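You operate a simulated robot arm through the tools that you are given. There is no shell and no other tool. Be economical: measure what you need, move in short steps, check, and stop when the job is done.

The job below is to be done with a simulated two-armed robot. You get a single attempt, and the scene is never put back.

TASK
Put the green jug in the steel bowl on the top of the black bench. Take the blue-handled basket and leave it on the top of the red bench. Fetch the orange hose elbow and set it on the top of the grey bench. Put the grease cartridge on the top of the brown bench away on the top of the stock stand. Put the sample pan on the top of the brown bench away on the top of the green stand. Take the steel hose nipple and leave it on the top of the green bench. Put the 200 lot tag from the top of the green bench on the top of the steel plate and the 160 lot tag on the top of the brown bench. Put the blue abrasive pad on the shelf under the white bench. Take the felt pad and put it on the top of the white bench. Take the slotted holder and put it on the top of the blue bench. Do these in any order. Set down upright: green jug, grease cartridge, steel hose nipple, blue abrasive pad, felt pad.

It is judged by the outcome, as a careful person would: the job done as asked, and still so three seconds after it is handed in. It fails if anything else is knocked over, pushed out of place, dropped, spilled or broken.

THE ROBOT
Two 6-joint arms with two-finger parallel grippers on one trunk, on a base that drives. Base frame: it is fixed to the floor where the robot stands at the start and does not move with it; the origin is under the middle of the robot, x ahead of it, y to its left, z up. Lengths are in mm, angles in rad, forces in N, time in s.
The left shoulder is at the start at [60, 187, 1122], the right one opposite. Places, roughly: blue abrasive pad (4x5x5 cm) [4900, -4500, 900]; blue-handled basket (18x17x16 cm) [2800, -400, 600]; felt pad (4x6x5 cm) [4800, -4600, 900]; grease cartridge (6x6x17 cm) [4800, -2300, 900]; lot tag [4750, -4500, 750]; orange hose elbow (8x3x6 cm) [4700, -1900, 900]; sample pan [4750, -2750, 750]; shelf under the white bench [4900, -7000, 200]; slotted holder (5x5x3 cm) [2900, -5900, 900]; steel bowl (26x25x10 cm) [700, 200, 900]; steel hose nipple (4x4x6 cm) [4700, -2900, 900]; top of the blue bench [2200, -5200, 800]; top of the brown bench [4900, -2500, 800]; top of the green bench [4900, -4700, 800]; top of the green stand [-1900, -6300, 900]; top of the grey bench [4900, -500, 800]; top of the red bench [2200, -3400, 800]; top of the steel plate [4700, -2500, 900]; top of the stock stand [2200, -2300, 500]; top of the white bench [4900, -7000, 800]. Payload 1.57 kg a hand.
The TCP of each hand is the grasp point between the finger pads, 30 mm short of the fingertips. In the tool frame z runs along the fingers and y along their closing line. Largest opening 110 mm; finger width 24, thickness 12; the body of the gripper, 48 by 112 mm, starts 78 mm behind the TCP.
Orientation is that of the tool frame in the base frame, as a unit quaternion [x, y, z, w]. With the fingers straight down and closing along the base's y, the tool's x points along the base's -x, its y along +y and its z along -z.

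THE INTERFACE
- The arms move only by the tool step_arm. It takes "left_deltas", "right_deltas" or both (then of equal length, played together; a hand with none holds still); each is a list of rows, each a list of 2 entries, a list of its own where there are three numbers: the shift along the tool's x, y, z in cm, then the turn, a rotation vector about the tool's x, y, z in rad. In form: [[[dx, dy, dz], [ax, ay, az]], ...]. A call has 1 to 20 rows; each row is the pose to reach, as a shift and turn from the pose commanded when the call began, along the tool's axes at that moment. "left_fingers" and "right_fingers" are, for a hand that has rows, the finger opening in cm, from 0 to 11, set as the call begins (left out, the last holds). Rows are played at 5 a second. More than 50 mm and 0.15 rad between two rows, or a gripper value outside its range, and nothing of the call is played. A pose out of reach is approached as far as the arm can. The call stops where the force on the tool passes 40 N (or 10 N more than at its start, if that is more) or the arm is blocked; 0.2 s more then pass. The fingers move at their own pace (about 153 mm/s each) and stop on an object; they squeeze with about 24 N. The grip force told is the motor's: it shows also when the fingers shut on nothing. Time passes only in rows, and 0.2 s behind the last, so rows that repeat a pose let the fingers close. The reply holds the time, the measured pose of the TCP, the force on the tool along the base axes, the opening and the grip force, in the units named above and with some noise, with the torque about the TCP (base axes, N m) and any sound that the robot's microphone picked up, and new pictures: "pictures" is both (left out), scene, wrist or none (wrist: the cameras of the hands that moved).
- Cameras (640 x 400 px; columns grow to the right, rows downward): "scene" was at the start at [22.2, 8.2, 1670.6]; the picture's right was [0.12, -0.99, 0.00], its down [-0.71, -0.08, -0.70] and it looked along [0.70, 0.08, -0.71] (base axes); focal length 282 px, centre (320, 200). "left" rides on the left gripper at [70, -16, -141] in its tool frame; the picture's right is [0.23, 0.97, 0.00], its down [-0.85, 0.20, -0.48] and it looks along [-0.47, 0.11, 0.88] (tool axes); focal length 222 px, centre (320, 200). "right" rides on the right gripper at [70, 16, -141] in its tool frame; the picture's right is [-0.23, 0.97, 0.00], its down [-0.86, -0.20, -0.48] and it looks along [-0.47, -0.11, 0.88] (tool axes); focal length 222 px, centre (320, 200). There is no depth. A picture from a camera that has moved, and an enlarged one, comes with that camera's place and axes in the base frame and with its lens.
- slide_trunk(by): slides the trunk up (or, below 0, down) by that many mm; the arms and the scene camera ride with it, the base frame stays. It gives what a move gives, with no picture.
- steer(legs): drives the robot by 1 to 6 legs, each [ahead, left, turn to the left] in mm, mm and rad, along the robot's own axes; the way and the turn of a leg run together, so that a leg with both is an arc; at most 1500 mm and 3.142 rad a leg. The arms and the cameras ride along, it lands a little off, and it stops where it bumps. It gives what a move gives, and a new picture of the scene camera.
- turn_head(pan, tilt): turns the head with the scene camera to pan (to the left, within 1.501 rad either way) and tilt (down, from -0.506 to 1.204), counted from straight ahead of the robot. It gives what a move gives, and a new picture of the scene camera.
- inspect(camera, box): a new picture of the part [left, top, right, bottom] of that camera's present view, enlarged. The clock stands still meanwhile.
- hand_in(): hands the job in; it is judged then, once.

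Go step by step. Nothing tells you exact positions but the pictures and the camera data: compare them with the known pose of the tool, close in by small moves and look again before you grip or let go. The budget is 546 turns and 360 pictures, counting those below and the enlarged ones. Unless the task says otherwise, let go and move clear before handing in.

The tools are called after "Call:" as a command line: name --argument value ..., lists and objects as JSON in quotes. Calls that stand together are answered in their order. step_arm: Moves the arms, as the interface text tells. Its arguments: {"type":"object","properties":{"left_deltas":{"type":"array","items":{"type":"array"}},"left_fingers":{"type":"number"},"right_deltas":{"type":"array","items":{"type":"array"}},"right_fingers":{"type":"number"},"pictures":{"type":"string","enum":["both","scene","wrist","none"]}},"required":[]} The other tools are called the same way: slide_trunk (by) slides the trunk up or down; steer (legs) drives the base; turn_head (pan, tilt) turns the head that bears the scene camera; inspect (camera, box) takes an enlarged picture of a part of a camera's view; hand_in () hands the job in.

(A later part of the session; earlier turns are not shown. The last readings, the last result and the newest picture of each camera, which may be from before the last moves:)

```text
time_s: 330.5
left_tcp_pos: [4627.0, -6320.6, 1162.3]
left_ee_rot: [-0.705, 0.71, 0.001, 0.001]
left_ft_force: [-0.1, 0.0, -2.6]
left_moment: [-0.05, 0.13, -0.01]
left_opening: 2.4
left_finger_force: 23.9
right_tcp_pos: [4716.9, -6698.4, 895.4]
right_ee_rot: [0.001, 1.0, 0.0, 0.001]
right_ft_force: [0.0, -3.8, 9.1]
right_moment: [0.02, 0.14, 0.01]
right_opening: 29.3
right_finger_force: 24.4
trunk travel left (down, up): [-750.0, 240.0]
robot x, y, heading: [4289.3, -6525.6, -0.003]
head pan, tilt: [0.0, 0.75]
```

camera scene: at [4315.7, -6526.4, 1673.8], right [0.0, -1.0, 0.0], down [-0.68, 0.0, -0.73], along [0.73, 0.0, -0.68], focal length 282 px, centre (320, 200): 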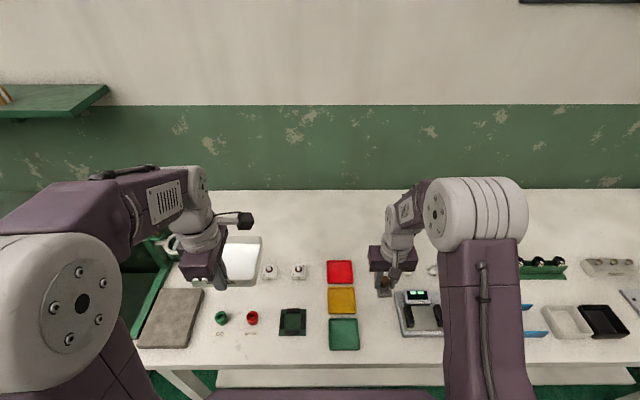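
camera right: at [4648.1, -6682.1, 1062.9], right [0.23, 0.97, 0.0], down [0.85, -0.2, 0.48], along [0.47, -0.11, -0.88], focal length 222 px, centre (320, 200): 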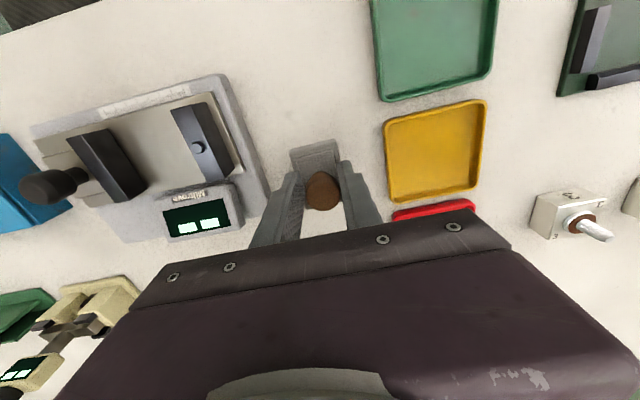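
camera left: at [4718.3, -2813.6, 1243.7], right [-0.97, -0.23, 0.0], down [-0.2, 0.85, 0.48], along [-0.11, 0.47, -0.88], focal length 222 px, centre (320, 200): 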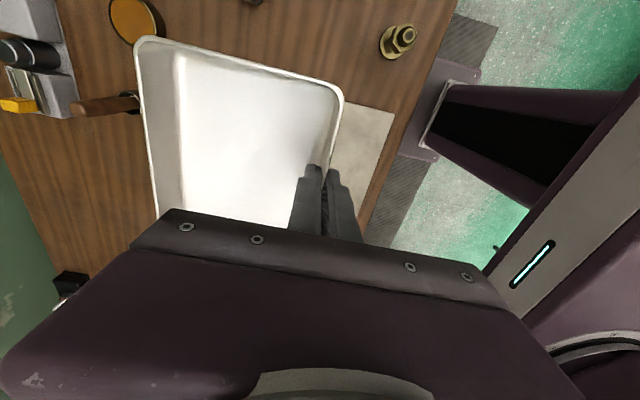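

Contact at the expected height. Releasing and rising.

Call:
step_arm --right_deltas '[[[0, 0, 0], [0, 0, 0]], [[0, 0, 0], [0, 0, 0]]]' --right_fingers 4.6 --pictures "none"

Call:
step_arm --right_deltas '[[[0, 0, -2], [0, 0, 0]], [[0, 0, -5], [0, 0, 0]], [[0, 0, -9], [0, 0, 0]], [[0, 0, -13], [0, 0, 0]], [[0, 0, -17], [0, 0, 0]], [[0, 0, -20], [0, 0, 0]]]' --pictures "wrist"

Call:
inspect --camera "scene" --box '[300, 220, 500, 370]'

```text
time_s: 331.1
left_tcp_pos: [4626.0, -6319.9, 1161.7]
left_ee_rot: [-0.704, 0.71, 0.0, 0.0]
left_ft_force: [-0.3, 0.2, -2.8]
left_moment: [-0.01, 0.14, 0.0]
left_opening: 2.6
left_finger_force: 24.2
right_tcp_pos: [4717.3, -6698.4, 894.8]
right_ee_rot: [0.001, 1.0, 0.001, 0.0]
right_ft_force: [0.1, -0.1, -0.4]
right_moment: [0.01, -0.01, 0.0]
right_opening: 46.3
right_finger_force: 0.0
trunk travel left (down, up): [-750.0, 240.0]
robot x, y, heading: [4290.1, -6524.6, -0.006]
head pan, tilt: [0.0, 0.75]
```

```text
time_s: 332.5
left_tcp_pos: [4627.5, -6319.9, 1161.6]
left_ee_rot: [-0.704, 0.71, 0.0, 0.0]
left_ft_force: [0.5, 0.0, -3.2]
left_moment: [-0.02, 0.13, 0.0]
left_opening: 2.3
left_finger_force: 23.6
right_tcp_pos: [4716.5, -6696.7, 1097.1]
right_ee_rot: [0.001, 1.0, -0.001, 0.0]
right_ft_force: [0.2, -0.6, -0.7]
right_moment: [0.0, 0.04, 0.03]
right_opening: 45.8
right_finger_force: 0.1
trunk travel left (down, up): [-750.0, 240.0]
robot x, y, heading: [4291.1, -6523.3, -0.001]
head pan, tilt: [0.0, 0.75]
camera right: at [4646.5, -6681.6, 1237.2], right [0.23, 0.97, 0.0], down [0.85, -0.2, 0.48], along [0.47, -0.11, -0.88], focal length 222 px, centre (320, 200)
```

right: 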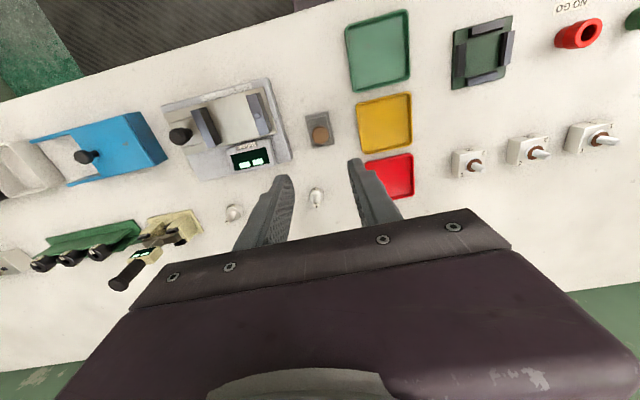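

```text
2.67 times, centred on (400, 295) of scene
camera zoom: at [4313.7, -6525.7, 1673.8], right [0.0, -1.0, 0.0], down [-0.68, 0.0, -0.73], along [0.73, 0.0, -0.68], focal length 752 px, centre (107, -53)
```

zoom: 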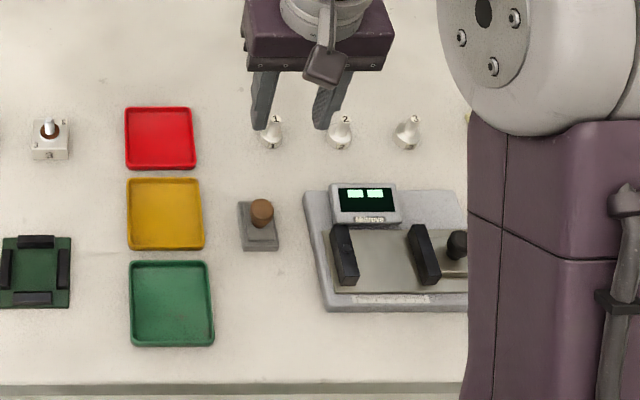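

The felt pad stands well, and the pegs are undisturbed. Next I'll turn round towards the slotted holder, pan still in the left hand.

Call:
steer --legs '[[-380, 0, 0], [0, 300, 0], [0, 0, 3.14]]'

Call:
turn_head --pan 0 --tilt 0.5

```text
time_s: 343.8
left_tcp_pos: [3568.3, -6411.7, 1161.4]
left_ee_rot: [0.72, 0.694, 0.001, -0.001]
left_ft_force: [-0.1, 0.1, -1.9]
left_moment: [0.1, -0.13, -0.03]
left_opening: 2.6
left_finger_force: 23.7
right_tcp_pos: [3489.2, -6031.9, 1096.5]
right_ee_rot: [1.0, -0.016, 0.0, -0.001]
right_ft_force: [-0.4, 0.7, -1.4]
right_moment: [-0.02, 0.0, -0.03]
right_opening: 45.7
right_finger_force: 0.2
trunk travel left (down, up): [-750.0, 240.0]
robot x, y, heading: [3914.4, -6218.3, 3.102]
head pan, tilt: [0.0, 0.75]
camera scene: at [3890.3, -6218.8, 1673.8], right [0.04, 1.0, 0.0], down [0.68, -0.02, -0.73], along [-0.73, 0.03, -0.68], focal length 282 px, centre (320, 200)
```

scene: 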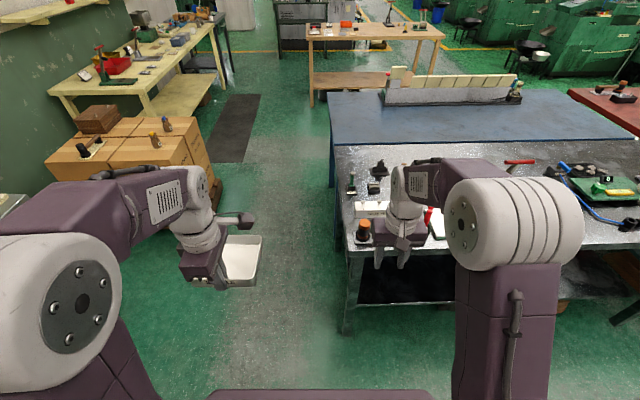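

```text
time_s: 344.6
left_tcp_pos: [3568.7, -6412.0, 1160.7]
left_ee_rot: [0.72, 0.694, 0.001, 0.001]
left_ft_force: [0.2, 0.7, -1.8]
left_moment: [0.03, -0.16, 0.0]
left_opening: 2.5
left_finger_force: 23.8
right_tcp_pos: [3489.5, -6032.3, 1096.7]
right_ee_rot: [1.0, -0.016, 0.0, -0.001]
right_ft_force: [-0.7, -0.2, 0.0]
right_moment: [-0.03, 0.01, 0.05]
right_opening: 46.0
right_finger_force: 0.0
trunk travel left (down, up): [-750.0, 240.0]
robot x, y, heading: [3911.4, -6217.9, 3.104]
head pan, tilt: [0.0, 0.499]
camera scene: at [3882.3, -6218.6, 1695.7], right [0.04, 1.0, 0.0], down [0.48, -0.02, -0.88], along [-0.88, 0.03, -0.48], focal length 282 px, centre (320, 200)
```

scene: 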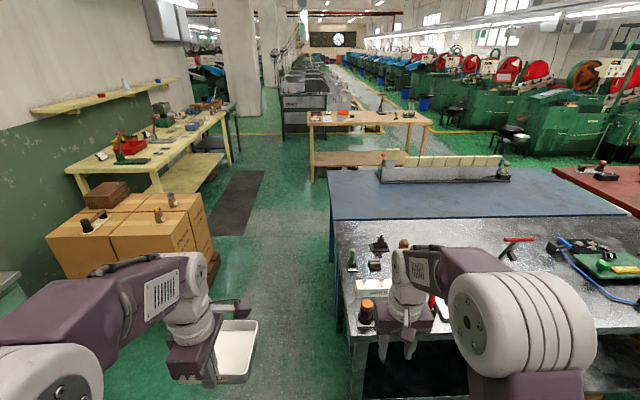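

Call:
inspect --camera "scene" --box '[330, 220, 490, 330]'

Call:
inspect --camera "right" --box '[0, 0, 640, 400]'

```text
3.64 times, centred on (410, 275) of scene
camera zoom: at [3882.3, -6218.6, 1695.7], right [0.04, 1.0, 0.0], down [0.48, -0.02, -0.88], along [-0.88, 0.03, -0.48], focal length 1026 px, centre (-7, -73)
```

zoom: 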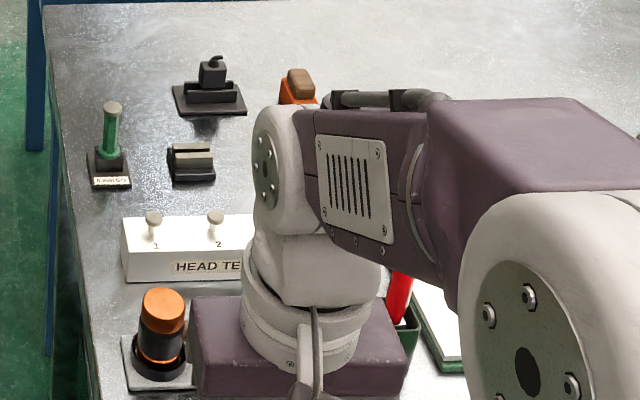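

```text
1.00 times, centred on (320, 200) of right
camera zoom: at [3558.0, -6051.7, 1236.6], right [-0.26, -0.97, 0.0], down [-0.85, 0.23, 0.48], along [-0.46, 0.12, -0.88], focal length 222 px, centre (320, 200)
```

zoom: 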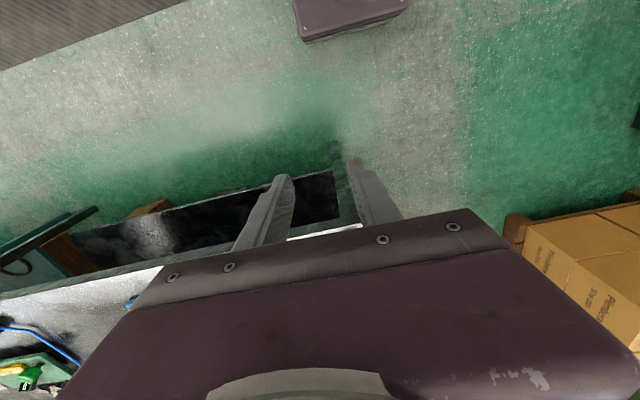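

The slotted block at about (2930, −5947) on the metal-top bench looks like the holder. I'll come at it from the south side.

Call:
steer --legs '[[0, 270, 0], [980, 0, 0], [0, 0, -1.533]]'

Call:
inspect --camera "right" --box '[0, 0, 640, 400]'

```text
time_s: 354.9
left_tcp_pos: [2712.6, -6118.0, 1160.4]
left_ee_rot: [1.0, 0.011, 0.0, 0.0]
left_ft_force: [0.0, -0.2, -2.9]
left_moment: [-0.13, -0.02, -0.03]
left_opening: 2.7
left_finger_force: 23.9
right_tcp_pos: [3085.7, -6016.6, 1095.6]
right_ee_rot: [0.717, -0.697, 0.001, -0.001]
right_ft_force: [0.9, -0.2, 0.2]
right_moment: [-0.01, 0.0, -0.06]
right_opening: 45.8
right_finger_force: 0.2
trunk travel left (down, up): [-750.0, 240.0]
robot x, y, heading: [2925.7, -6449.6, 1.595]
head pan, tilt: [0.0, 0.499]
camera scene: at [2926.5, -6419.3, 1695.8], right [1.0, 0.02, 0.0], down [0.01, -0.48, -0.88], along [-0.02, 0.88, -0.48], focal length 282 px, centre (320, 200)
```

scene: 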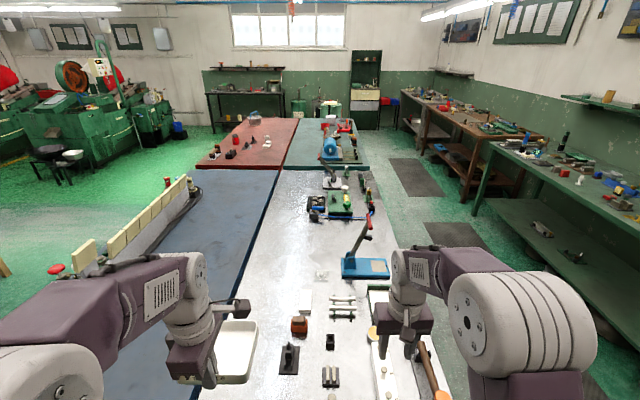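

```text
1.00 times, centred on (320, 200) of right
camera zoom: at [3071.4, -6087.5, 1236.6], right [-0.98, 0.2, 0.0], down [0.18, 0.86, 0.48], along [0.1, 0.47, -0.88], focal length 222 px, centre (320, 200)
```

zoom: 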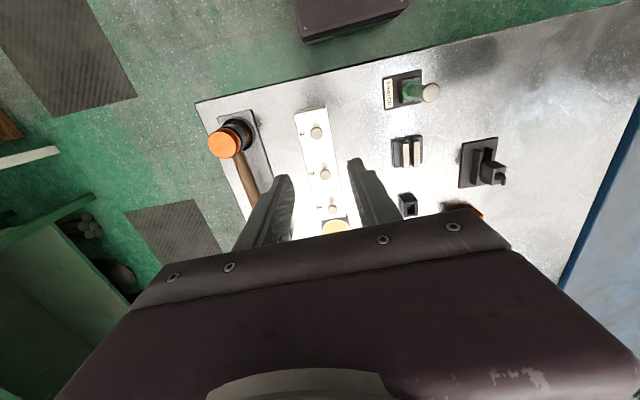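

Call:
inspect --camera "right" --box '[370, 50, 530, 220]'

Call:
turn_head --pan 0 --tilt 0.85

```text
2.35 times, centred on (450, 135) of right
camera zoom: at [3071.4, -6087.5, 1236.6], right [-0.98, 0.2, 0.0], down [0.18, 0.86, 0.48], along [0.1, 0.47, -0.88], focal length 523 px, centre (14, 353)
```

zoom: 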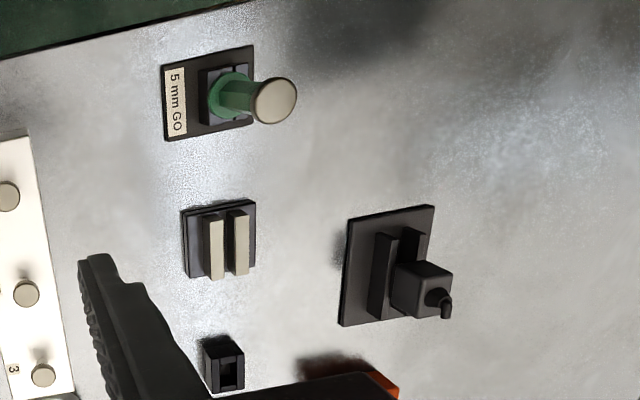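

```text
time_s: 355.7
left_tcp_pos: [2712.1, -6117.4, 1160.8]
left_ee_rot: [1.0, 0.01, -0.001, 0.001]
left_ft_force: [-0.8, 0.6, -1.8]
left_moment: [-0.15, -0.07, -0.01]
left_opening: 2.8
left_finger_force: 23.7
right_tcp_pos: [3087.4, -6016.4, 1095.1]
right_ee_rot: [0.717, -0.697, -0.001, 0.0]
right_ft_force: [-0.3, 0.9, -0.4]
right_moment: [0.0, 0.01, 0.0]
right_opening: 46.1
right_finger_force: 0.0
trunk travel left (down, up): [-750.0, 240.0]
robot x, y, heading: [2925.9, -6446.4, 1.6]
head pan, tilt: [0.0, 0.85]
camera scene: at [2927.0, -6432.1, 1665.9], right [1.0, 0.02, 0.0], down [0.02, -0.75, -0.66], along [-0.02, 0.66, -0.75], focal length 282 px, centre (320, 200)
```

scene: 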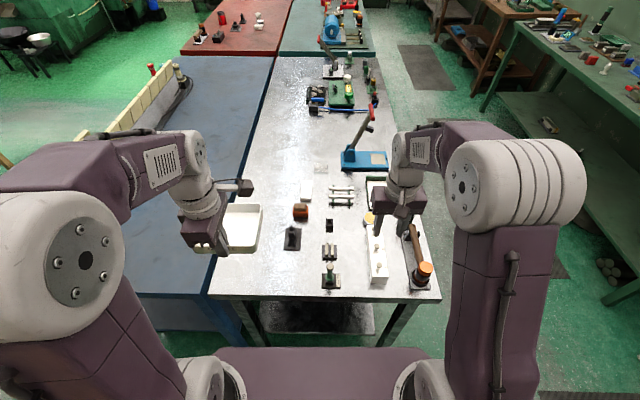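

The slotted holder (two rails on a dark base) is at about (2947, −5955, top ≈ 880). Bringing the right hand over.

Call:
step_arm --right_deltas '[[[-1.3, 2.8, 1], [0, 0, 0]], [[-2.6, 5.5, 3], [0, 0, 0]], [[-3.9, 8.3, 5.5], [0, 0, 0]], [[-5.2, 11, 8], [0, 0, 0]], [[-6.5, 13.8, 11], [0, 0, 0]]]' --right_fingers 7.5 --pictures "wrist"

```text
time_s: 356.9
left_tcp_pos: [2712.6, -6116.7, 1162.1]
left_ee_rot: [1.0, 0.011, 0.0, 0.001]
left_ft_force: [0.1, 0.8, -2.7]
left_moment: [-0.11, -0.07, 0.05]
left_opening: 2.4
left_finger_force: 24.2
right_tcp_pos: [2945.3, -5955.6, 986.4]
right_ee_rot: [0.716, -0.698, 0.002, 0.0]
right_ft_force: [-0.5, -0.3, 0.1]
right_moment: [-0.01, 0.0, -0.03]
right_opening: 74.8
right_finger_force: 0.0
trunk travel left (down, up): [-750.0, 240.0]
robot x, y, heading: [2926.4, -6448.4, 1.593]
head pan, tilt: [0.0, 0.85]
camera right: at [2930.4, -6026.0, 1126.5], right [-0.98, 0.2, 0.0], down [0.18, 0.86, 0.48], along [0.1, 0.47, -0.88], focal length 222 px, centre (320, 200)
```

right: 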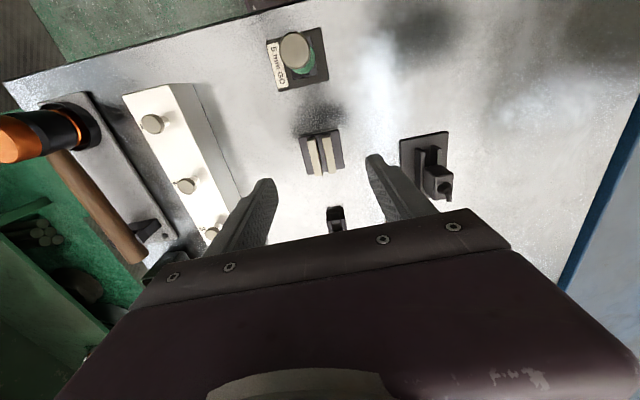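

Call:
step_arm --right_deltas '[[[-0.4, 0, 3], [0, 0, 0]], [[-0.5, 0, 6], [0, 0, 0]], [[-0.5, 0, 8], [0, 0, 0]]]' --pictures "wrist"

```text
time_s: 357.7
left_tcp_pos: [2712.6, -6118.6, 1161.9]
left_ee_rot: [1.0, 0.01, 0.001, 0.0]
left_ft_force: [0.7, 0.6, -1.9]
left_moment: [-0.14, -0.06, -0.01]
left_opening: 2.7
left_finger_force: 24.0
right_tcp_pos: [2947.2, -5950.0, 906.8]
right_ee_rot: [0.717, -0.697, 0.0, 0.001]
right_ft_force: [1.5, -0.2, -0.1]
right_moment: [0.03, 0.0, 0.0]
right_opening: 74.7
right_finger_force: 0.1
trunk travel left (down, up): [-750.0, 240.0]
robot x, y, heading: [2928.2, -6448.4, 1.598]
head pan, tilt: [0.0, 0.85]
camera right: at [2932.5, -6021.4, 1047.2], right [-0.98, 0.2, 0.0], down [0.18, 0.86, 0.48], along [0.1, 0.47, -0.88], focal length 222 px, centre (320, 200)
```

right: 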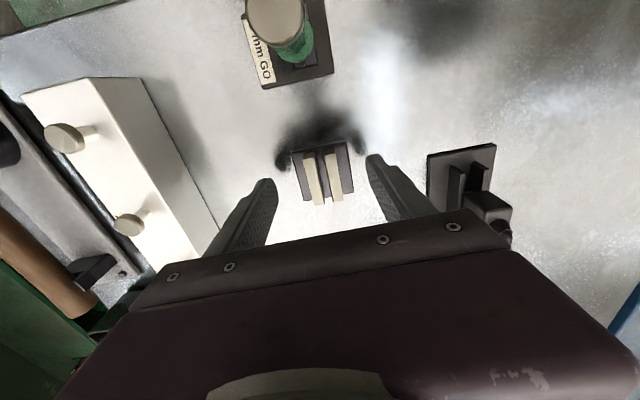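

Call:
step_arm --right_deltas '[[[0, 0, 0.8], [0, 0, 0]], [[0, 0, 1.6], [0, 0, 0]], [[0, 0, 2.2], [0, 0, 0]]]' --pictures "wrist"

```text
time_s: 358.5
left_tcp_pos: [2713.7, -6117.9, 1160.7]
left_ee_rot: [1.0, 0.01, 0.001, 0.002]
left_ft_force: [0.7, -0.4, -2.5]
left_moment: [-0.13, -0.02, 0.02]
left_opening: 2.8
left_finger_force: 24.1
right_tcp_pos: [2947.5, -5950.2, 882.6]
right_ee_rot: [0.717, -0.697, 0.001, 0.0]
right_ft_force: [-0.5, -0.6, -0.1]
right_moment: [0.02, -0.03, -0.02]
right_opening: 75.1
right_finger_force: 0.1
trunk travel left (down, up): [-750.0, 240.0]
robot x, y, heading: [2924.7, -6448.9, 1.594]
head pan, tilt: [0.0, 0.85]
camera right: at [2931.7, -6021.0, 1024.8], right [-0.98, 0.2, 0.0], down [0.18, 0.86, 0.48], along [0.1, 0.47, -0.88], focal length 222 px, centre (320, 200)
```

right: 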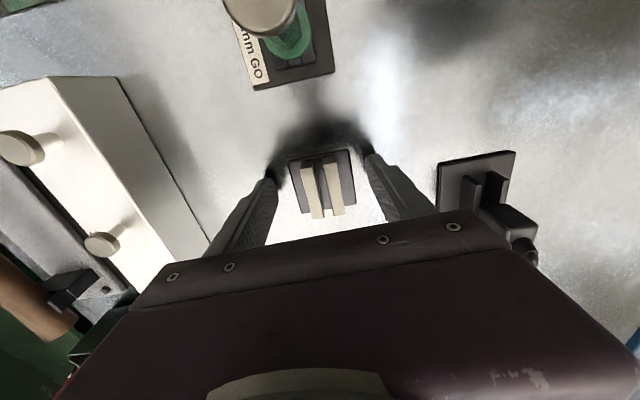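

Call:
step_arm --right_deltas '[[[0, 0, 0], [0, 0, 0]], [[0, 0, 0], [0, 0, 0]], [[0, 0, 0], [0, 0, 0]]]' --right_fingers 1.5 --pictures "none"

Call:
step_arm --right_deltas '[[[0, 0, -1], [0, 0, 0]], [[0, 0, -3], [0, 0, 0]], [[0, 0, -7], [0, 0, 0]], [[0, 0, -11], [0, 0, 0]], [[0, 0, -15], [0, 0, 0]]]' --pictures "wrist"

```text
time_s: 359.3
left_tcp_pos: [2713.0, -6118.0, 1161.2]
left_ee_rot: [1.0, 0.011, 0.001, 0.0]
left_ft_force: [0.2, -0.1, -1.4]
left_moment: [-0.08, -0.07, -0.04]
left_opening: 2.7
left_finger_force: 24.1
right_tcp_pos: [2947.5, -5949.4, 884.8]
right_ee_rot: [0.717, -0.698, 0.001, -0.001]
right_ft_force: [-0.3, 0.3, -0.3]
right_moment: [0.08, 0.11, 0.0]
right_opening: 49.7
right_finger_force: 24.1
trunk travel left (down, up): [-750.0, 240.0]
robot x, y, heading: [2925.9, -6448.7, 1.594]
head pan, tilt: [0.0, 0.85]
```

```text
time_s: 360.5
left_tcp_pos: [2713.5, -6119.5, 1161.8]
left_ee_rot: [1.0, 0.011, 0.0, 0.0]
left_ft_force: [0.0, -0.3, -1.7]
left_moment: [-0.11, -0.06, 0.0]
left_opening: 2.6
left_finger_force: 24.1
right_tcp_pos: [2947.5, -5950.9, 1033.0]
right_ee_rot: [0.717, -0.697, 0.001, 0.0]
right_ft_force: [-0.1, 0.6, -3.8]
right_moment: [0.01, -0.02, -0.01]
right_opening: 49.3
right_finger_force: 24.3
trunk travel left (down, up): [-750.0, 240.0]
robot x, y, heading: [2926.4, -6450.7, 1.595]
head pan, tilt: [0.0, 0.85]
camera right: at [2932.3, -6021.9, 1174.4], right [-0.98, 0.2, 0.0], down [0.18, 0.86, 0.48], along [0.1, 0.47, -0.88], focal length 222 px, centre (320, 200)
```

right: 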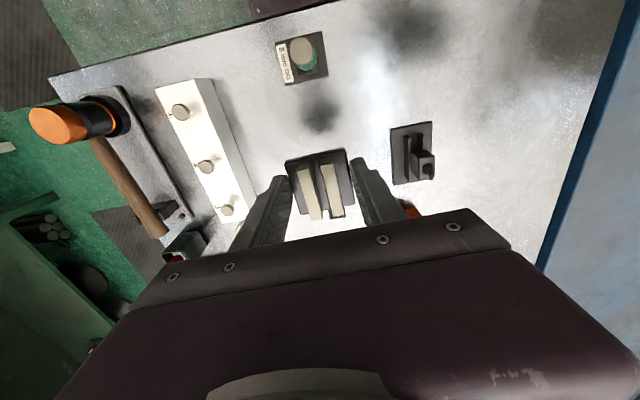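

Holder in hand. I'll raise it and slide over to the blue bench on the left.

Call:
step_arm --right_deltas '[[[0, 0, -3], [0, 0, 0]], [[0, 0, -6], [0, 0, 0]]]' --pictures "none"

Call:
steer --legs '[[0, 640, -0.02]]'

Call:
inspect --camera "right" --box '[0, 0, 640, 400]'

```text
time_s: 361.1
left_tcp_pos: [2711.8, -6118.9, 1161.7]
left_ee_rot: [1.0, 0.011, -0.001, 0.0]
left_ft_force: [-0.3, -0.9, -2.4]
left_moment: [-0.15, -0.04, 0.0]
left_opening: 2.6
left_finger_force: 23.7
right_tcp_pos: [2947.6, -5951.1, 1095.3]
right_ee_rot: [0.717, -0.697, 0.0, -0.001]
right_ft_force: [0.8, 0.3, -3.2]
right_moment: [-0.01, 0.0, 0.0]
right_opening: 49.7
right_finger_force: 24.3
trunk travel left (down, up): [-750.0, 240.0]
robot x, y, heading: [2926.5, -6451.8, 1.592]
head pan, tilt: [0.0, 0.85]
```

```text
time_s: 364.6
left_tcp_pos: [2084.9, -6124.0, 1161.4]
left_ee_rot: [1.0, 0.001, -0.002, 0.0]
left_ft_force: [0.4, 0.2, -2.8]
left_moment: [-0.1, -0.02, 0.0]
left_opening: 2.6
left_finger_force: 24.3
right_tcp_pos: [2323.7, -5960.1, 1093.7]
right_ee_rot: [0.71, -0.704, -0.001, -0.001]
right_ft_force: [-0.4, -0.3, -2.6]
right_moment: [0.0, 0.0, -0.03]
right_opening: 49.7
right_finger_force: 23.9
trunk travel left (down, up): [-750.0, 240.0]
robot x, y, heading: [2291.0, -6458.3, 1.579]
head pan, tilt: [0.0, 0.85]
camera scene: at [2293.6, -6440.5, 1665.8], right [1.0, 0.0, 0.0], down [0.0, -0.75, -0.66], along [0.0, 0.66, -0.75], focal length 282 px, centre (320, 200)
```

scene: 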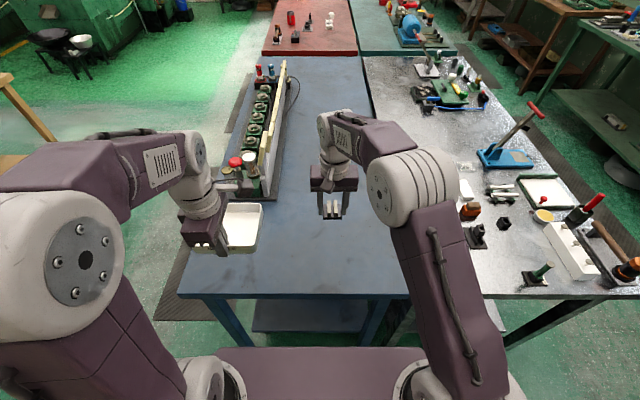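

```text
1.00 times, centred on (320, 200) of right
camera zoom: at [2306.3, -6030.3, 1234.9], right [-0.98, 0.22, 0.0], down [0.19, 0.86, 0.48], along [0.11, 0.47, -0.88], focal length 222 px, centre (320, 200)
```

zoom: 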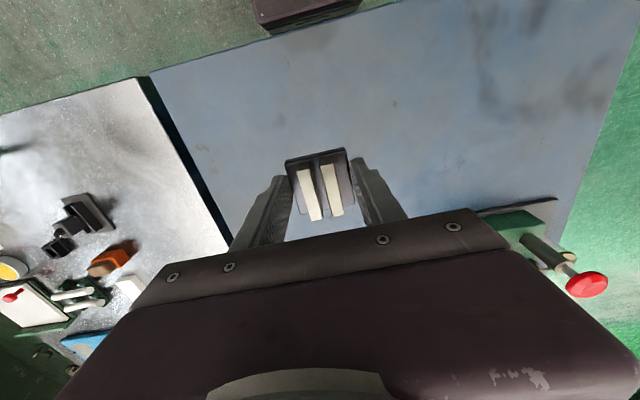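

Clear blue top right below. Lowering.

Call:
step_arm --right_deltas '[[[0, 0, 4], [0, 0, 0]], [[0, 0, 8], [0, 0, 0]], [[0, 0, 12], [0, 0, 0]], [[0, 0, 16], [0, 0, 0]], [[0, 0, 18.5], [0, 0, 0]]]' --pictures "wrist"

```text
time_s: 365.8
left_tcp_pos: [2083.7, -6122.7, 1161.3]
left_ee_rot: [1.0, 0.001, 0.001, 0.0]
left_ft_force: [0.5, -0.6, -1.9]
left_moment: [-0.11, -0.02, 0.02]
left_opening: 2.7
left_finger_force: 24.2
right_tcp_pos: [2322.7, -5960.1, 908.3]
right_ee_rot: [0.709, -0.705, 0.0, 0.0]
right_ft_force: [0.7, -0.5, -2.4]
right_moment: [-0.02, 0.01, 0.0]
right_opening: 49.6
right_finger_force: 23.7
trunk travel left (down, up): [-750.0, 240.0]
robot x, y, heading: [2290.5, -6459.9, 1.573]
head pan, tilt: [0.0, 0.85]
camera right: at [2306.2, -6030.2, 1048.8], right [-0.98, 0.22, 0.0], down [0.19, 0.86, 0.48], along [0.11, 0.47, -0.88], focal length 222 px, centre (320, 200)
```

right: 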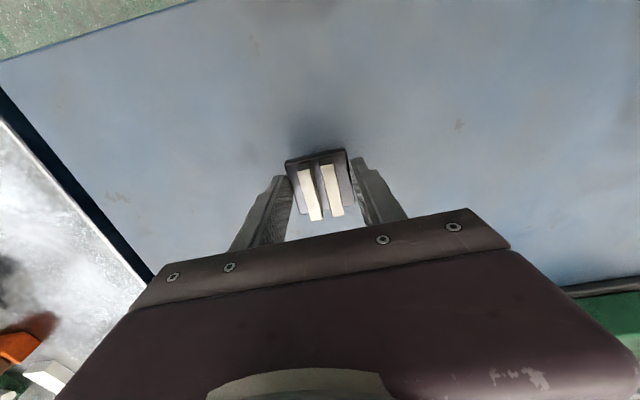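

Call:
step_arm --right_deltas '[[[0, 0, 0.5], [0, 0, 0]], [[0, 0, 1.0], [0, 0, 0]], [[0, 0, 1.5], [0, 0, 0]]]' --pictures "none"

Call:
step_arm --right_deltas '[[[0, 0, 0.3], [0, 0, 0]], [[0, 0, 0.6], [0, 0, 0]]]' --pictures "none"

```text
time_s: 366.6
left_tcp_pos: [2084.2, -6123.6, 1160.7]
left_ee_rot: [1.0, 0.001, 0.0, 0.0]
left_ft_force: [-0.1, -1.2, -2.6]
left_moment: [-0.13, -0.01, -0.03]
left_opening: 2.4
left_finger_force: 24.0
right_tcp_pos: [2322.8, -5961.2, 893.2]
right_ee_rot: [0.71, -0.704, 0.002, 0.0]
right_ft_force: [-0.1, 0.5, -3.0]
right_moment: [-0.03, -0.02, -0.01]
right_opening: 49.7
right_finger_force: 24.2
trunk travel left (down, up): [-750.0, 240.0]
robot x, y, heading: [2287.2, -6458.8, 1.576]
head pan, tilt: [0.0, 0.85]
```

```text
time_s: 367.2
left_tcp_pos: [2084.0, -6122.7, 1160.2]
left_ee_rot: [1.0, 0.001, -0.001, 0.001]
left_ft_force: [0.9, -0.5, -2.1]
left_moment: [-0.09, -0.05, 0.03]
left_opening: 2.4
left_finger_force: 24.9
right_tcp_pos: [2321.9, -5959.1, 886.8]
right_ee_rot: [0.71, -0.704, 0.001, 0.0]
right_ft_force: [0.5, 0.1, -2.5]
right_moment: [0.0, 0.01, 0.01]
right_opening: 49.5
right_finger_force: 23.4
trunk travel left (down, up): [-750.0, 240.0]
robot x, y, heading: [2291.7, -6458.0, 1.577]
head pan, tilt: [0.0, 0.85]
```

Call:
step_arm --right_deltas '[[[0, 0, 0.3], [0, 0, 0]], [[0, 0, 0.6], [0, 0, 0]]]' --pictures "none"

Call:
inspect --camera "right" --box '[220, 80, 420, 260]'

```text
time_s: 367.8
left_tcp_pos: [2084.3, -6125.2, 1162.6]
left_ee_rot: [1.0, 0.001, 0.001, 0.0]
left_ft_force: [0.3, 0.1, -1.5]
left_moment: [-0.12, -0.03, 0.02]
left_opening: 2.9
left_finger_force: 24.0
right_tcp_pos: [2321.9, -5960.0, 883.7]
right_ee_rot: [0.71, -0.704, -0.002, -0.002]
right_ft_force: [0.6, 1.8, 14.7]
right_moment: [-0.31, -0.08, 0.03]
right_opening: 49.7
right_finger_force: 24.0
trunk travel left (down, up): [-750.0, 240.0]
robot x, y, heading: [2293.6, -6459.4, 1.575]
head pan, tilt: [0.0, 0.85]
```

```text
2.22 times, centred on (320, 170) of right
camera zoom: at [2306.2, -6031.4, 1024.5], right [-0.98, 0.22, 0.0], down [0.19, 0.85, 0.48], along [0.1, 0.47, -0.88], focal length 494 px, centre (320, 267)
```

zoom: 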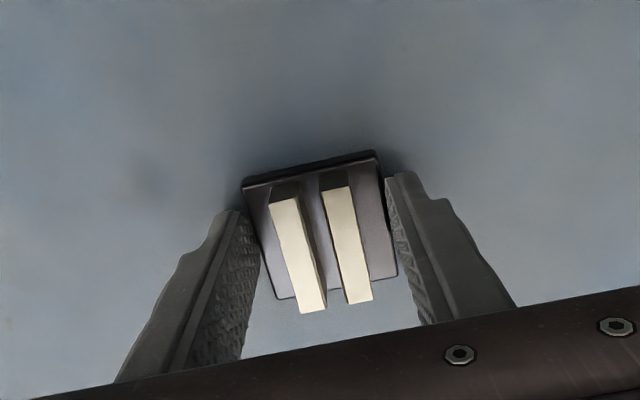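

Contact. Releasing and rising.

Call:
step_arm --right_deltas '[[[0, 0, -0.1], [0, 0, 0]], [[0, 0, -0.1], [0, 0, 0]], [[0, 0, -0.1], [0, 0, 0]]]' --right_fingers 7.5 --pictures "none"

Call:
step_arm --right_deltas '[[[0, 0, -2], [0, 0, 0]], [[0, 0, -5], [0, 0, 0]], [[0, 0, -9], [0, 0, 0]], [[0, 0, -13], [0, 0, 0]], [[0, 0, -17], [0, 0, 0]], [[0, 0, -21], [0, 0, 0]], [[4, 0, -22], [0, 0, 0]], [[8, -2, -22], [0, 0, 0]], [[12, -6, -22], [0, 0, 0]]]' --pictures "both"

```text
time_s: 368.6
left_tcp_pos: [2084.0, -6123.1, 1160.5]
left_ee_rot: [1.0, 0.0, 0.001, 0.001]
left_ft_force: [-0.7, -0.7, -3.2]
left_moment: [-0.1, -0.05, -0.02]
left_opening: 2.4
left_finger_force: 23.9
right_tcp_pos: [2323.0, -5959.7, 882.1]
right_ee_rot: [0.71, -0.704, 0.002, 0.0]
right_ft_force: [0.0, -0.5, 0.2]
right_moment: [-0.02, 0.04, 0.0]
right_opening: 75.1
right_finger_force: 0.1
trunk travel left (down, up): [-750.0, 240.0]
robot x, y, heading: [2293.7, -6457.0, 1.579]
head pan, tilt: [0.0, 0.85]
```

```text
refused: row 9 steps farther than a row can; nothing moved
```

Call:
step_arm --right_deltas '[[[0, 0, -2], [0, 0, 0]], [[0, 0, -5], [0, 0, 0]], [[0, 0, -9], [0, 0, 0]], [[0, 0, -13], [0, 0, 0]], [[0, 0, -17], [0, 0, 0]], [[0, 0, -21], [0, 0, 0]], [[4, 0, -22], [0, 0, 0]], [[7, -2, -22], [0, 0, 0]], [[10, -5, -22], [0, 0, 0]]]' --pictures "both"

```text
time_s: 370.6
left_tcp_pos: [2086.1, -6123.6, 1162.7]
left_ee_rot: [1.0, 0.001, 0.0, 0.0]
left_ft_force: [0.9, -0.4, -2.8]
left_moment: [-0.12, -0.02, 0.0]
left_opening: 2.6
left_finger_force: 23.7
right_tcp_pos: [2375.4, -6059.9, 1102.3]
right_ee_rot: [0.71, -0.704, 0.0, 0.0]
right_ft_force: [0.8, 0.5, 1.0]
right_moment: [0.01, -0.04, -0.01]
right_opening: 74.8
right_finger_force: 0.1
trunk travel left (down, up): [-750.0, 240.0]
robot x, y, heading: [2294.6, -6459.7, 1.576]
head pan, tilt: [0.0, 0.85]
camera scene: at [2294.4, -6442.2, 1665.8], right [1.0, 0.0, 0.0], down [0.0, -0.75, -0.66], along [0.0, 0.66, -0.75], focal length 282 px, centre (320, 200)
camera right: at [2358.3, -6131.0, 1243.7], right [-0.98, 0.22, 0.0], down [0.19, 0.86, 0.48], along [0.1, 0.47, -0.88], focal length 222 px, centre (320, 200)
```

scene: 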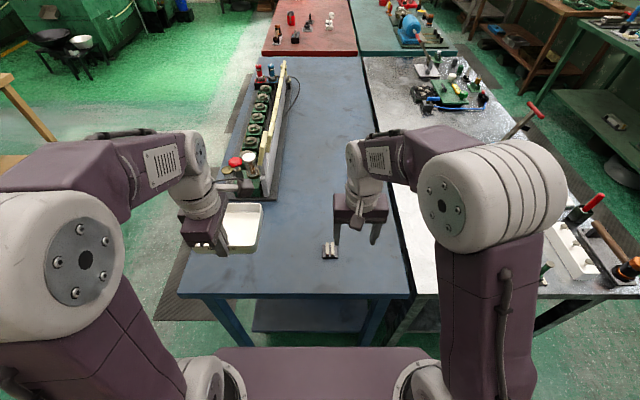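
right: 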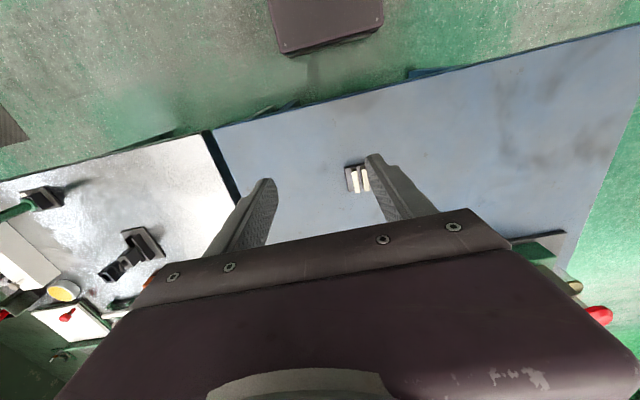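

The holder is on the blue bench. Next, the pan goes to the green stand far to the west; I'll look that way first.

Call:
steer --legs '[[-150, 0, 0], [0, 0, 1.57]]'

Call:
turn_head --pan 0 --tilt 0.3

Call:
inspect --camera "scene" --box '[160, 60, 480, 260]'

```text
time_s: 375.8
left_tcp_pos: [1951.4, -6808.9, 1162.0]
left_ee_rot: [0.714, 0.7, 0.0, 0.0]
left_ft_force: [-0.4, 0.3, -3.2]
left_moment: [0.04, -0.14, -0.01]
left_opening: 2.6
left_finger_force: 24.3
right_tcp_pos: [1894.9, -6517.2, 1102.3]
right_ee_rot: [1.0, -0.008, 0.001, -0.001]
right_ft_force: [0.3, -0.5, 0.1]
right_moment: [0.04, 0.0, 0.0]
right_opening: 75.2
right_finger_force: 0.0
trunk travel left (down, up): [-750.0, 240.0]
robot x, y, heading: [2291.3, -6612.6, 3.121]
head pan, tilt: [0.0, 0.85]
camera scene: at [2275.0, -6610.6, 1665.8], right [0.02, 1.0, 0.0], down [0.75, -0.01, -0.66], along [-0.66, 0.01, -0.75], focal length 282 px, centre (320, 200)
```

scene: 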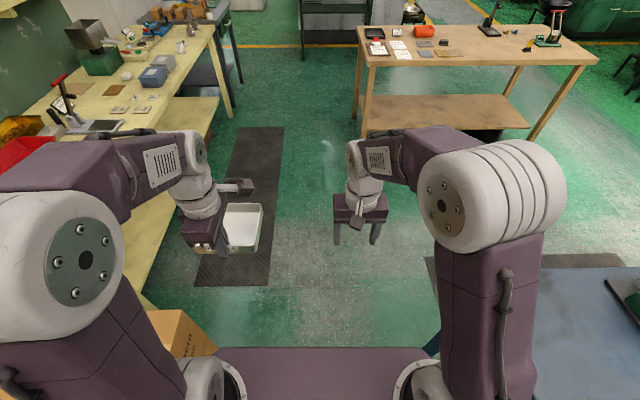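

```text
time_s: 376.8
left_tcp_pos: [1951.0, -6809.4, 1160.1]
left_ee_rot: [0.714, 0.7, 0.001, 0.001]
left_ft_force: [0.2, 0.2, -2.2]
left_moment: [0.04, -0.09, 0.02]
left_opening: 2.5
left_finger_force: 23.8
right_tcp_pos: [1895.6, -6517.3, 1101.3]
right_ee_rot: [1.0, -0.008, -0.001, -0.001]
right_ft_force: [0.5, 0.0, -0.1]
right_moment: [-0.01, 0.01, 0.0]
right_opening: 75.0
right_finger_force: 0.0
trunk travel left (down, up): [-750.0, 240.0]
robot x, y, heading: [2291.1, -6609.4, 3.125]
head pan, tilt: [0.0, 0.3]
camera scene: at [2259.9, -6610.4, 1714.1], right [0.02, 1.0, 0.0], down [0.3, -0.01, -0.95], along [-0.95, 0.02, -0.3], focal length 282 px, centre (320, 200)
```

scene: 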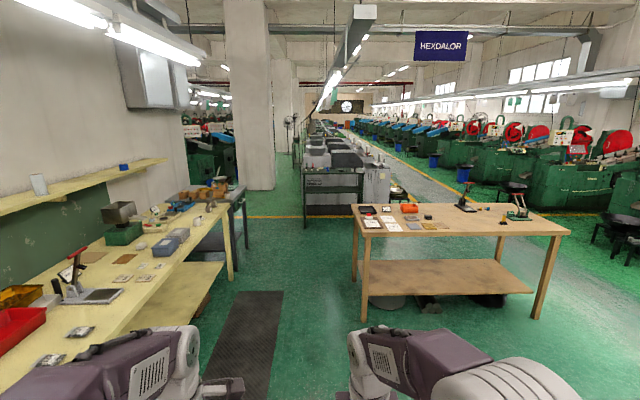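

```text
2.00 times, centred on (320, 160) of scene
camera zoom: at [2259.9, -6610.4, 1714.1], right [0.02, 1.0, 0.0], down [0.3, -0.01, -0.95], along [-0.95, 0.02, -0.3], focal length 564 px, centre (320, 280)
```

zoom: 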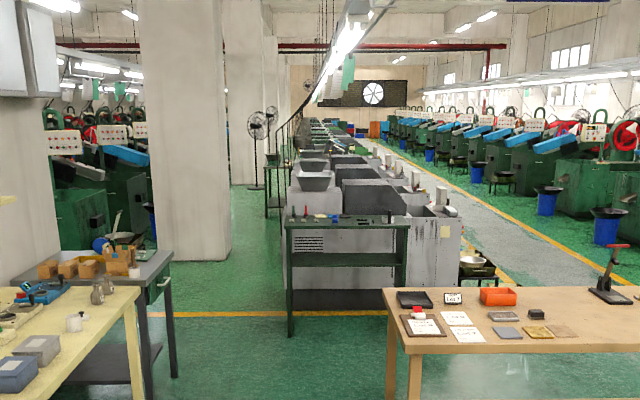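

I see the green stand ahead, front edge near x≈−1650, centred around y≈−6330. I'll drive down the aisle between the yellow and wooden benches.

Call:
steer --legs '[[0, 110, 0.016], [1500, 0, 0], [1500, 0, 0], [200, 0, 0]]'

Call:
turn_head --pan -0.2 --tilt 0.55

```text
time_s: 393.2
left_tcp_pos: [-1234.3, -6913.9, 1160.5]
left_ee_rot: [0.71, 0.704, 0.001, -0.001]
left_ft_force: [0.3, 0.3, -2.3]
left_moment: [0.05, -0.09, 0.01]
left_opening: 2.5
left_finger_force: 24.0
right_tcp_pos: [-1295.5, -6624.2, 1104.3]
right_ee_rot: [1.0, 0.0, 0.0, -0.001]
right_ft_force: [0.4, 0.2, 0.3]
right_moment: [0.01, 0.02, 0.0]
right_opening: 75.2
right_finger_force: 0.0
trunk travel left (down, up): [-750.0, 240.0]
robot x, y, heading: [-901.1, -6710.9, 3.137]
head pan, tilt: [0.0, 0.3]
camera scene: at [-928.9, -6711.3, 1714.3], right [0.0, 1.0, 0.0], down [0.29, 0.0, -0.96], along [-0.96, 0.0, -0.29], focal length 282 px, centre (320, 200)
```

scene: 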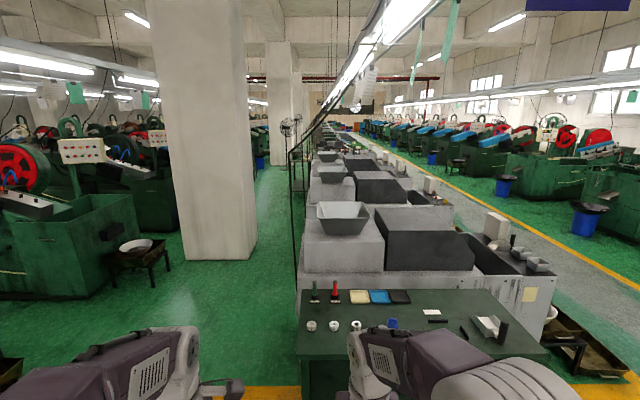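

```text
time_s: 393.9
left_tcp_pos: [-1237.0, -6913.9, 1160.5]
left_ee_rot: [0.709, 0.705, 0.002, 0.001]
left_ft_force: [0.3, 0.3, -1.7]
left_moment: [0.04, -0.1, -0.01]
left_opening: 2.7
left_finger_force: 24.0
right_tcp_pos: [-1299.1, -6624.7, 1103.6]
right_ee_rot: [1.0, -0.001, 0.001, -0.002]
right_ft_force: [0.3, -0.2, -0.6]
right_moment: [0.03, -0.02, 0.03]
right_opening: 75.0
right_finger_force: 0.1
trunk travel left (down, up): [-750.0, 240.0]
robot x, y, heading: [-901.5, -6706.7, 3.132]
head pan, tilt: [-0.201, 0.55]
camera scene: at [-927.7, -6693.5, 1691.3], right [0.2, 0.98, 0.0], down [0.51, -0.11, -0.85], along [-0.83, 0.17, -0.52], focal length 282 px, centre (320, 200)
```

scene: 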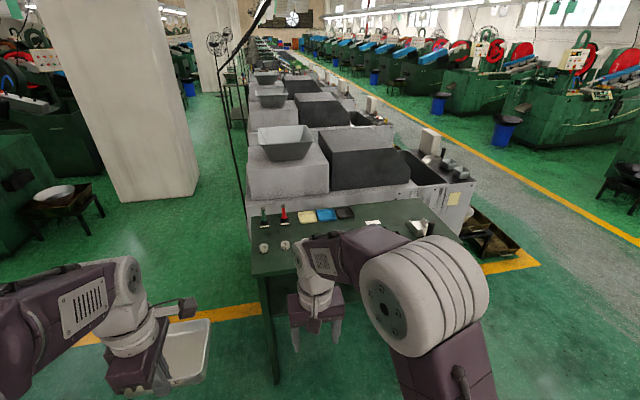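

The stand's front edge is at x≈−1775. There's a free area around (−1865, −6220), between the blue disc and the angled tray. I'll move into position.

Call:
steer --legs '[[470, 0, 0.01], [0, -690, 0]]'

Call:
turn_head --pan 0.2 --tilt 0.8

```text
time_s: 400.1
left_tcp_pos: [-1703.7, -6228.8, 1161.0]
left_ee_rot: [0.706, 0.709, 0.001, 0.001]
left_ft_force: [-1.1, 0.2, -2.1]
left_moment: [0.04, -0.11, -0.01]
left_opening: 2.5
left_finger_force: 24.2
right_tcp_pos: [-1768.1, -5940.2, 1102.9]
right_ee_rot: [1.0, 0.005, 0.0, -0.001]
right_ft_force: [-0.7, -0.4, 0.0]
right_moment: [-0.01, -0.01, -0.01]
right_opening: 74.9
right_finger_force: 0.0
trunk travel left (down, up): [-750.0, 240.0]
robot x, y, heading: [-1369.7, -6025.3, -3.137]
head pan, tilt: [-0.201, 0.55]
camera scene: at [-1396.0, -6005.8, 1691.2], right [0.19, 0.98, 0.0], down [0.51, -0.1, -0.85], along [-0.84, 0.16, -0.52], focal length 282 px, centre (320, 200)
```

scene: 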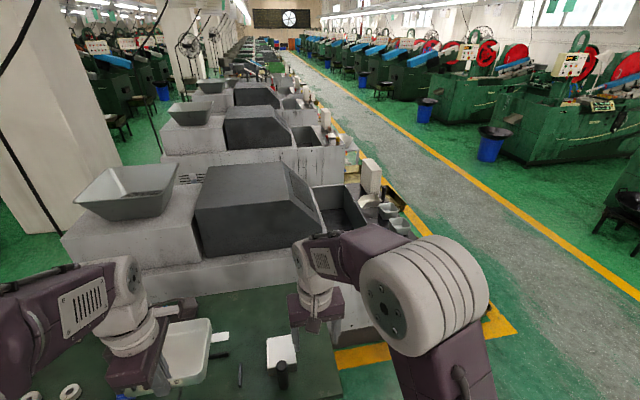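

```text
time_s: 401.0
left_tcp_pos: [-1704.1, -6229.5, 1162.4]
left_ee_rot: [0.705, 0.709, 0.001, 0.001]
left_ft_force: [0.3, 0.1, -1.4]
left_moment: [0.03, -0.14, 0.03]
left_opening: 2.6
left_finger_force: 24.1
right_tcp_pos: [-1769.2, -5939.4, 1102.3]
right_ee_rot: [1.0, 0.005, 0.0, 0.0]
right_ft_force: [-0.5, -0.4, 0.9]
right_moment: [0.01, -0.01, -0.01]
right_opening: 75.0
right_finger_force: 0.0
trunk travel left (down, up): [-750.0, 240.0]
robot x, y, heading: [-1368.3, -6020.5, -3.137]
head pan, tilt: [0.201, 0.799]
camera scene: at [-1386.9, -6038.5, 1669.9], right [-0.21, 0.98, 0.0], down [0.7, 0.15, -0.7], along [-0.68, -0.14, -0.72], focal length 282 px, centre (320, 200)
```

scene: 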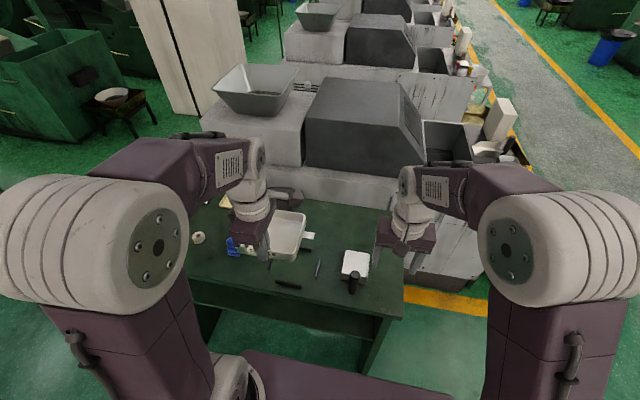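

Call:
inspect --camera "scene" --box '[190, 190, 410, 330]'

Call:
inspect --camera "left" --box '[0, 0, 640, 400]'

Call:
inspect --camera "right" --box '[0, 0, 640, 400]'

```text
2.86 times, centred on (300, 260) of scene
camera zoom: at [-1386.9, -6038.5, 1669.9], right [-0.21, 0.98, 0.0], down [0.7, 0.15, -0.7], along [-0.68, -0.14, -0.72], focal length 806 px, centre (377, 29)
```

zoom: 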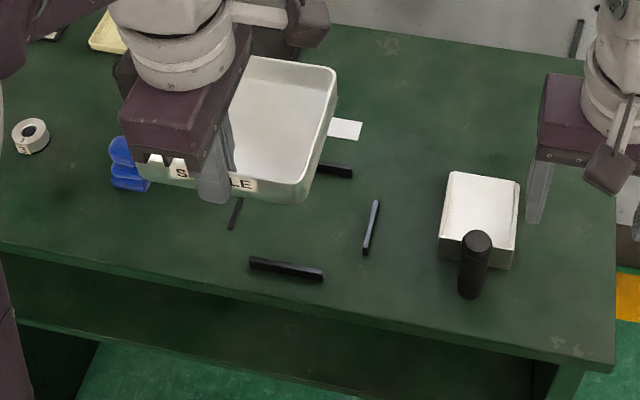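

```text
1.00 times, centred on (320, 200) of left
camera zoom: at [-1719.9, -6157.9, 1303.1], right [0.97, 0.23, 0.0], down [0.2, -0.85, 0.48], along [0.11, -0.47, -0.88], focal length 222 px, centre (320, 200)
```

zoom: 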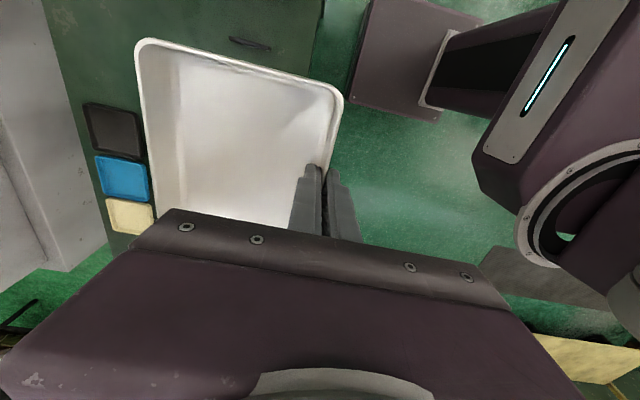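

```text
1.00 times, centred on (320, 200) of right
camera zoom: at [-1699.3, -5956.2, 1243.6], right [-0.22, -0.98, 0.0], down [-0.86, 0.19, 0.48], along [-0.47, 0.1, -0.88], focal length 222 px, centre (320, 200)
```

zoom: 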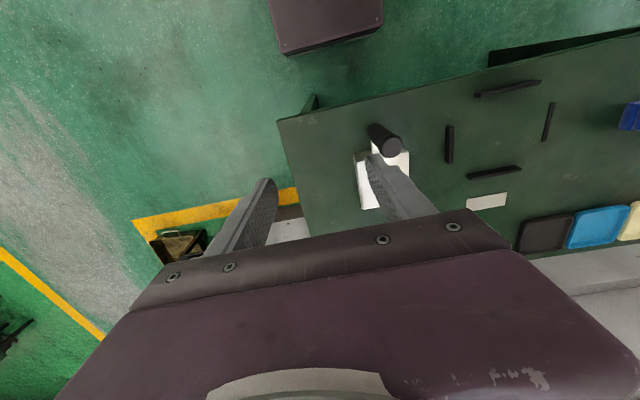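

Four dark strips frame a rectangle of just the pan's size, centred near (−1851, −6240). It looks like the pan's marked place. I'll look closely at the strips.

Call:
inspect --camera "right" --box '[420, 60, 580, 220]'

Call:
inspect --camera "scene" --box '[260, 230, 370, 300]'

```text
2.50 times, centred on (500, 140) of right
camera zoom: at [-1699.3, -5956.2, 1243.6], right [-0.22, -0.98, 0.0], down [-0.86, 0.19, 0.48], along [-0.47, 0.1, -0.88], focal length 555 px, centre (-130, 350)
```

zoom: 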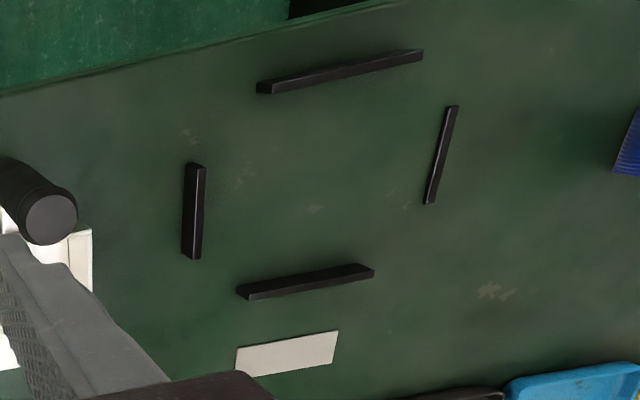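

```text
5.71 times, centred on (315, 265) of scene
camera zoom: at [-1386.9, -6038.5, 1669.9], right [-0.21, 0.98, 0.0], down [0.7, 0.15, -0.7], along [-0.68, -0.14, -0.72], focal length 1612 px, centre (349, -171)
```

zoom: 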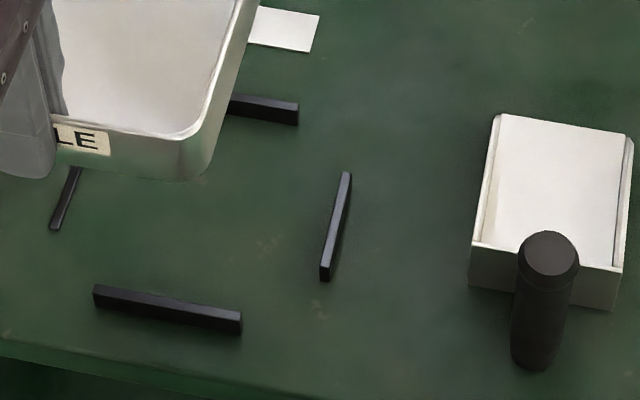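

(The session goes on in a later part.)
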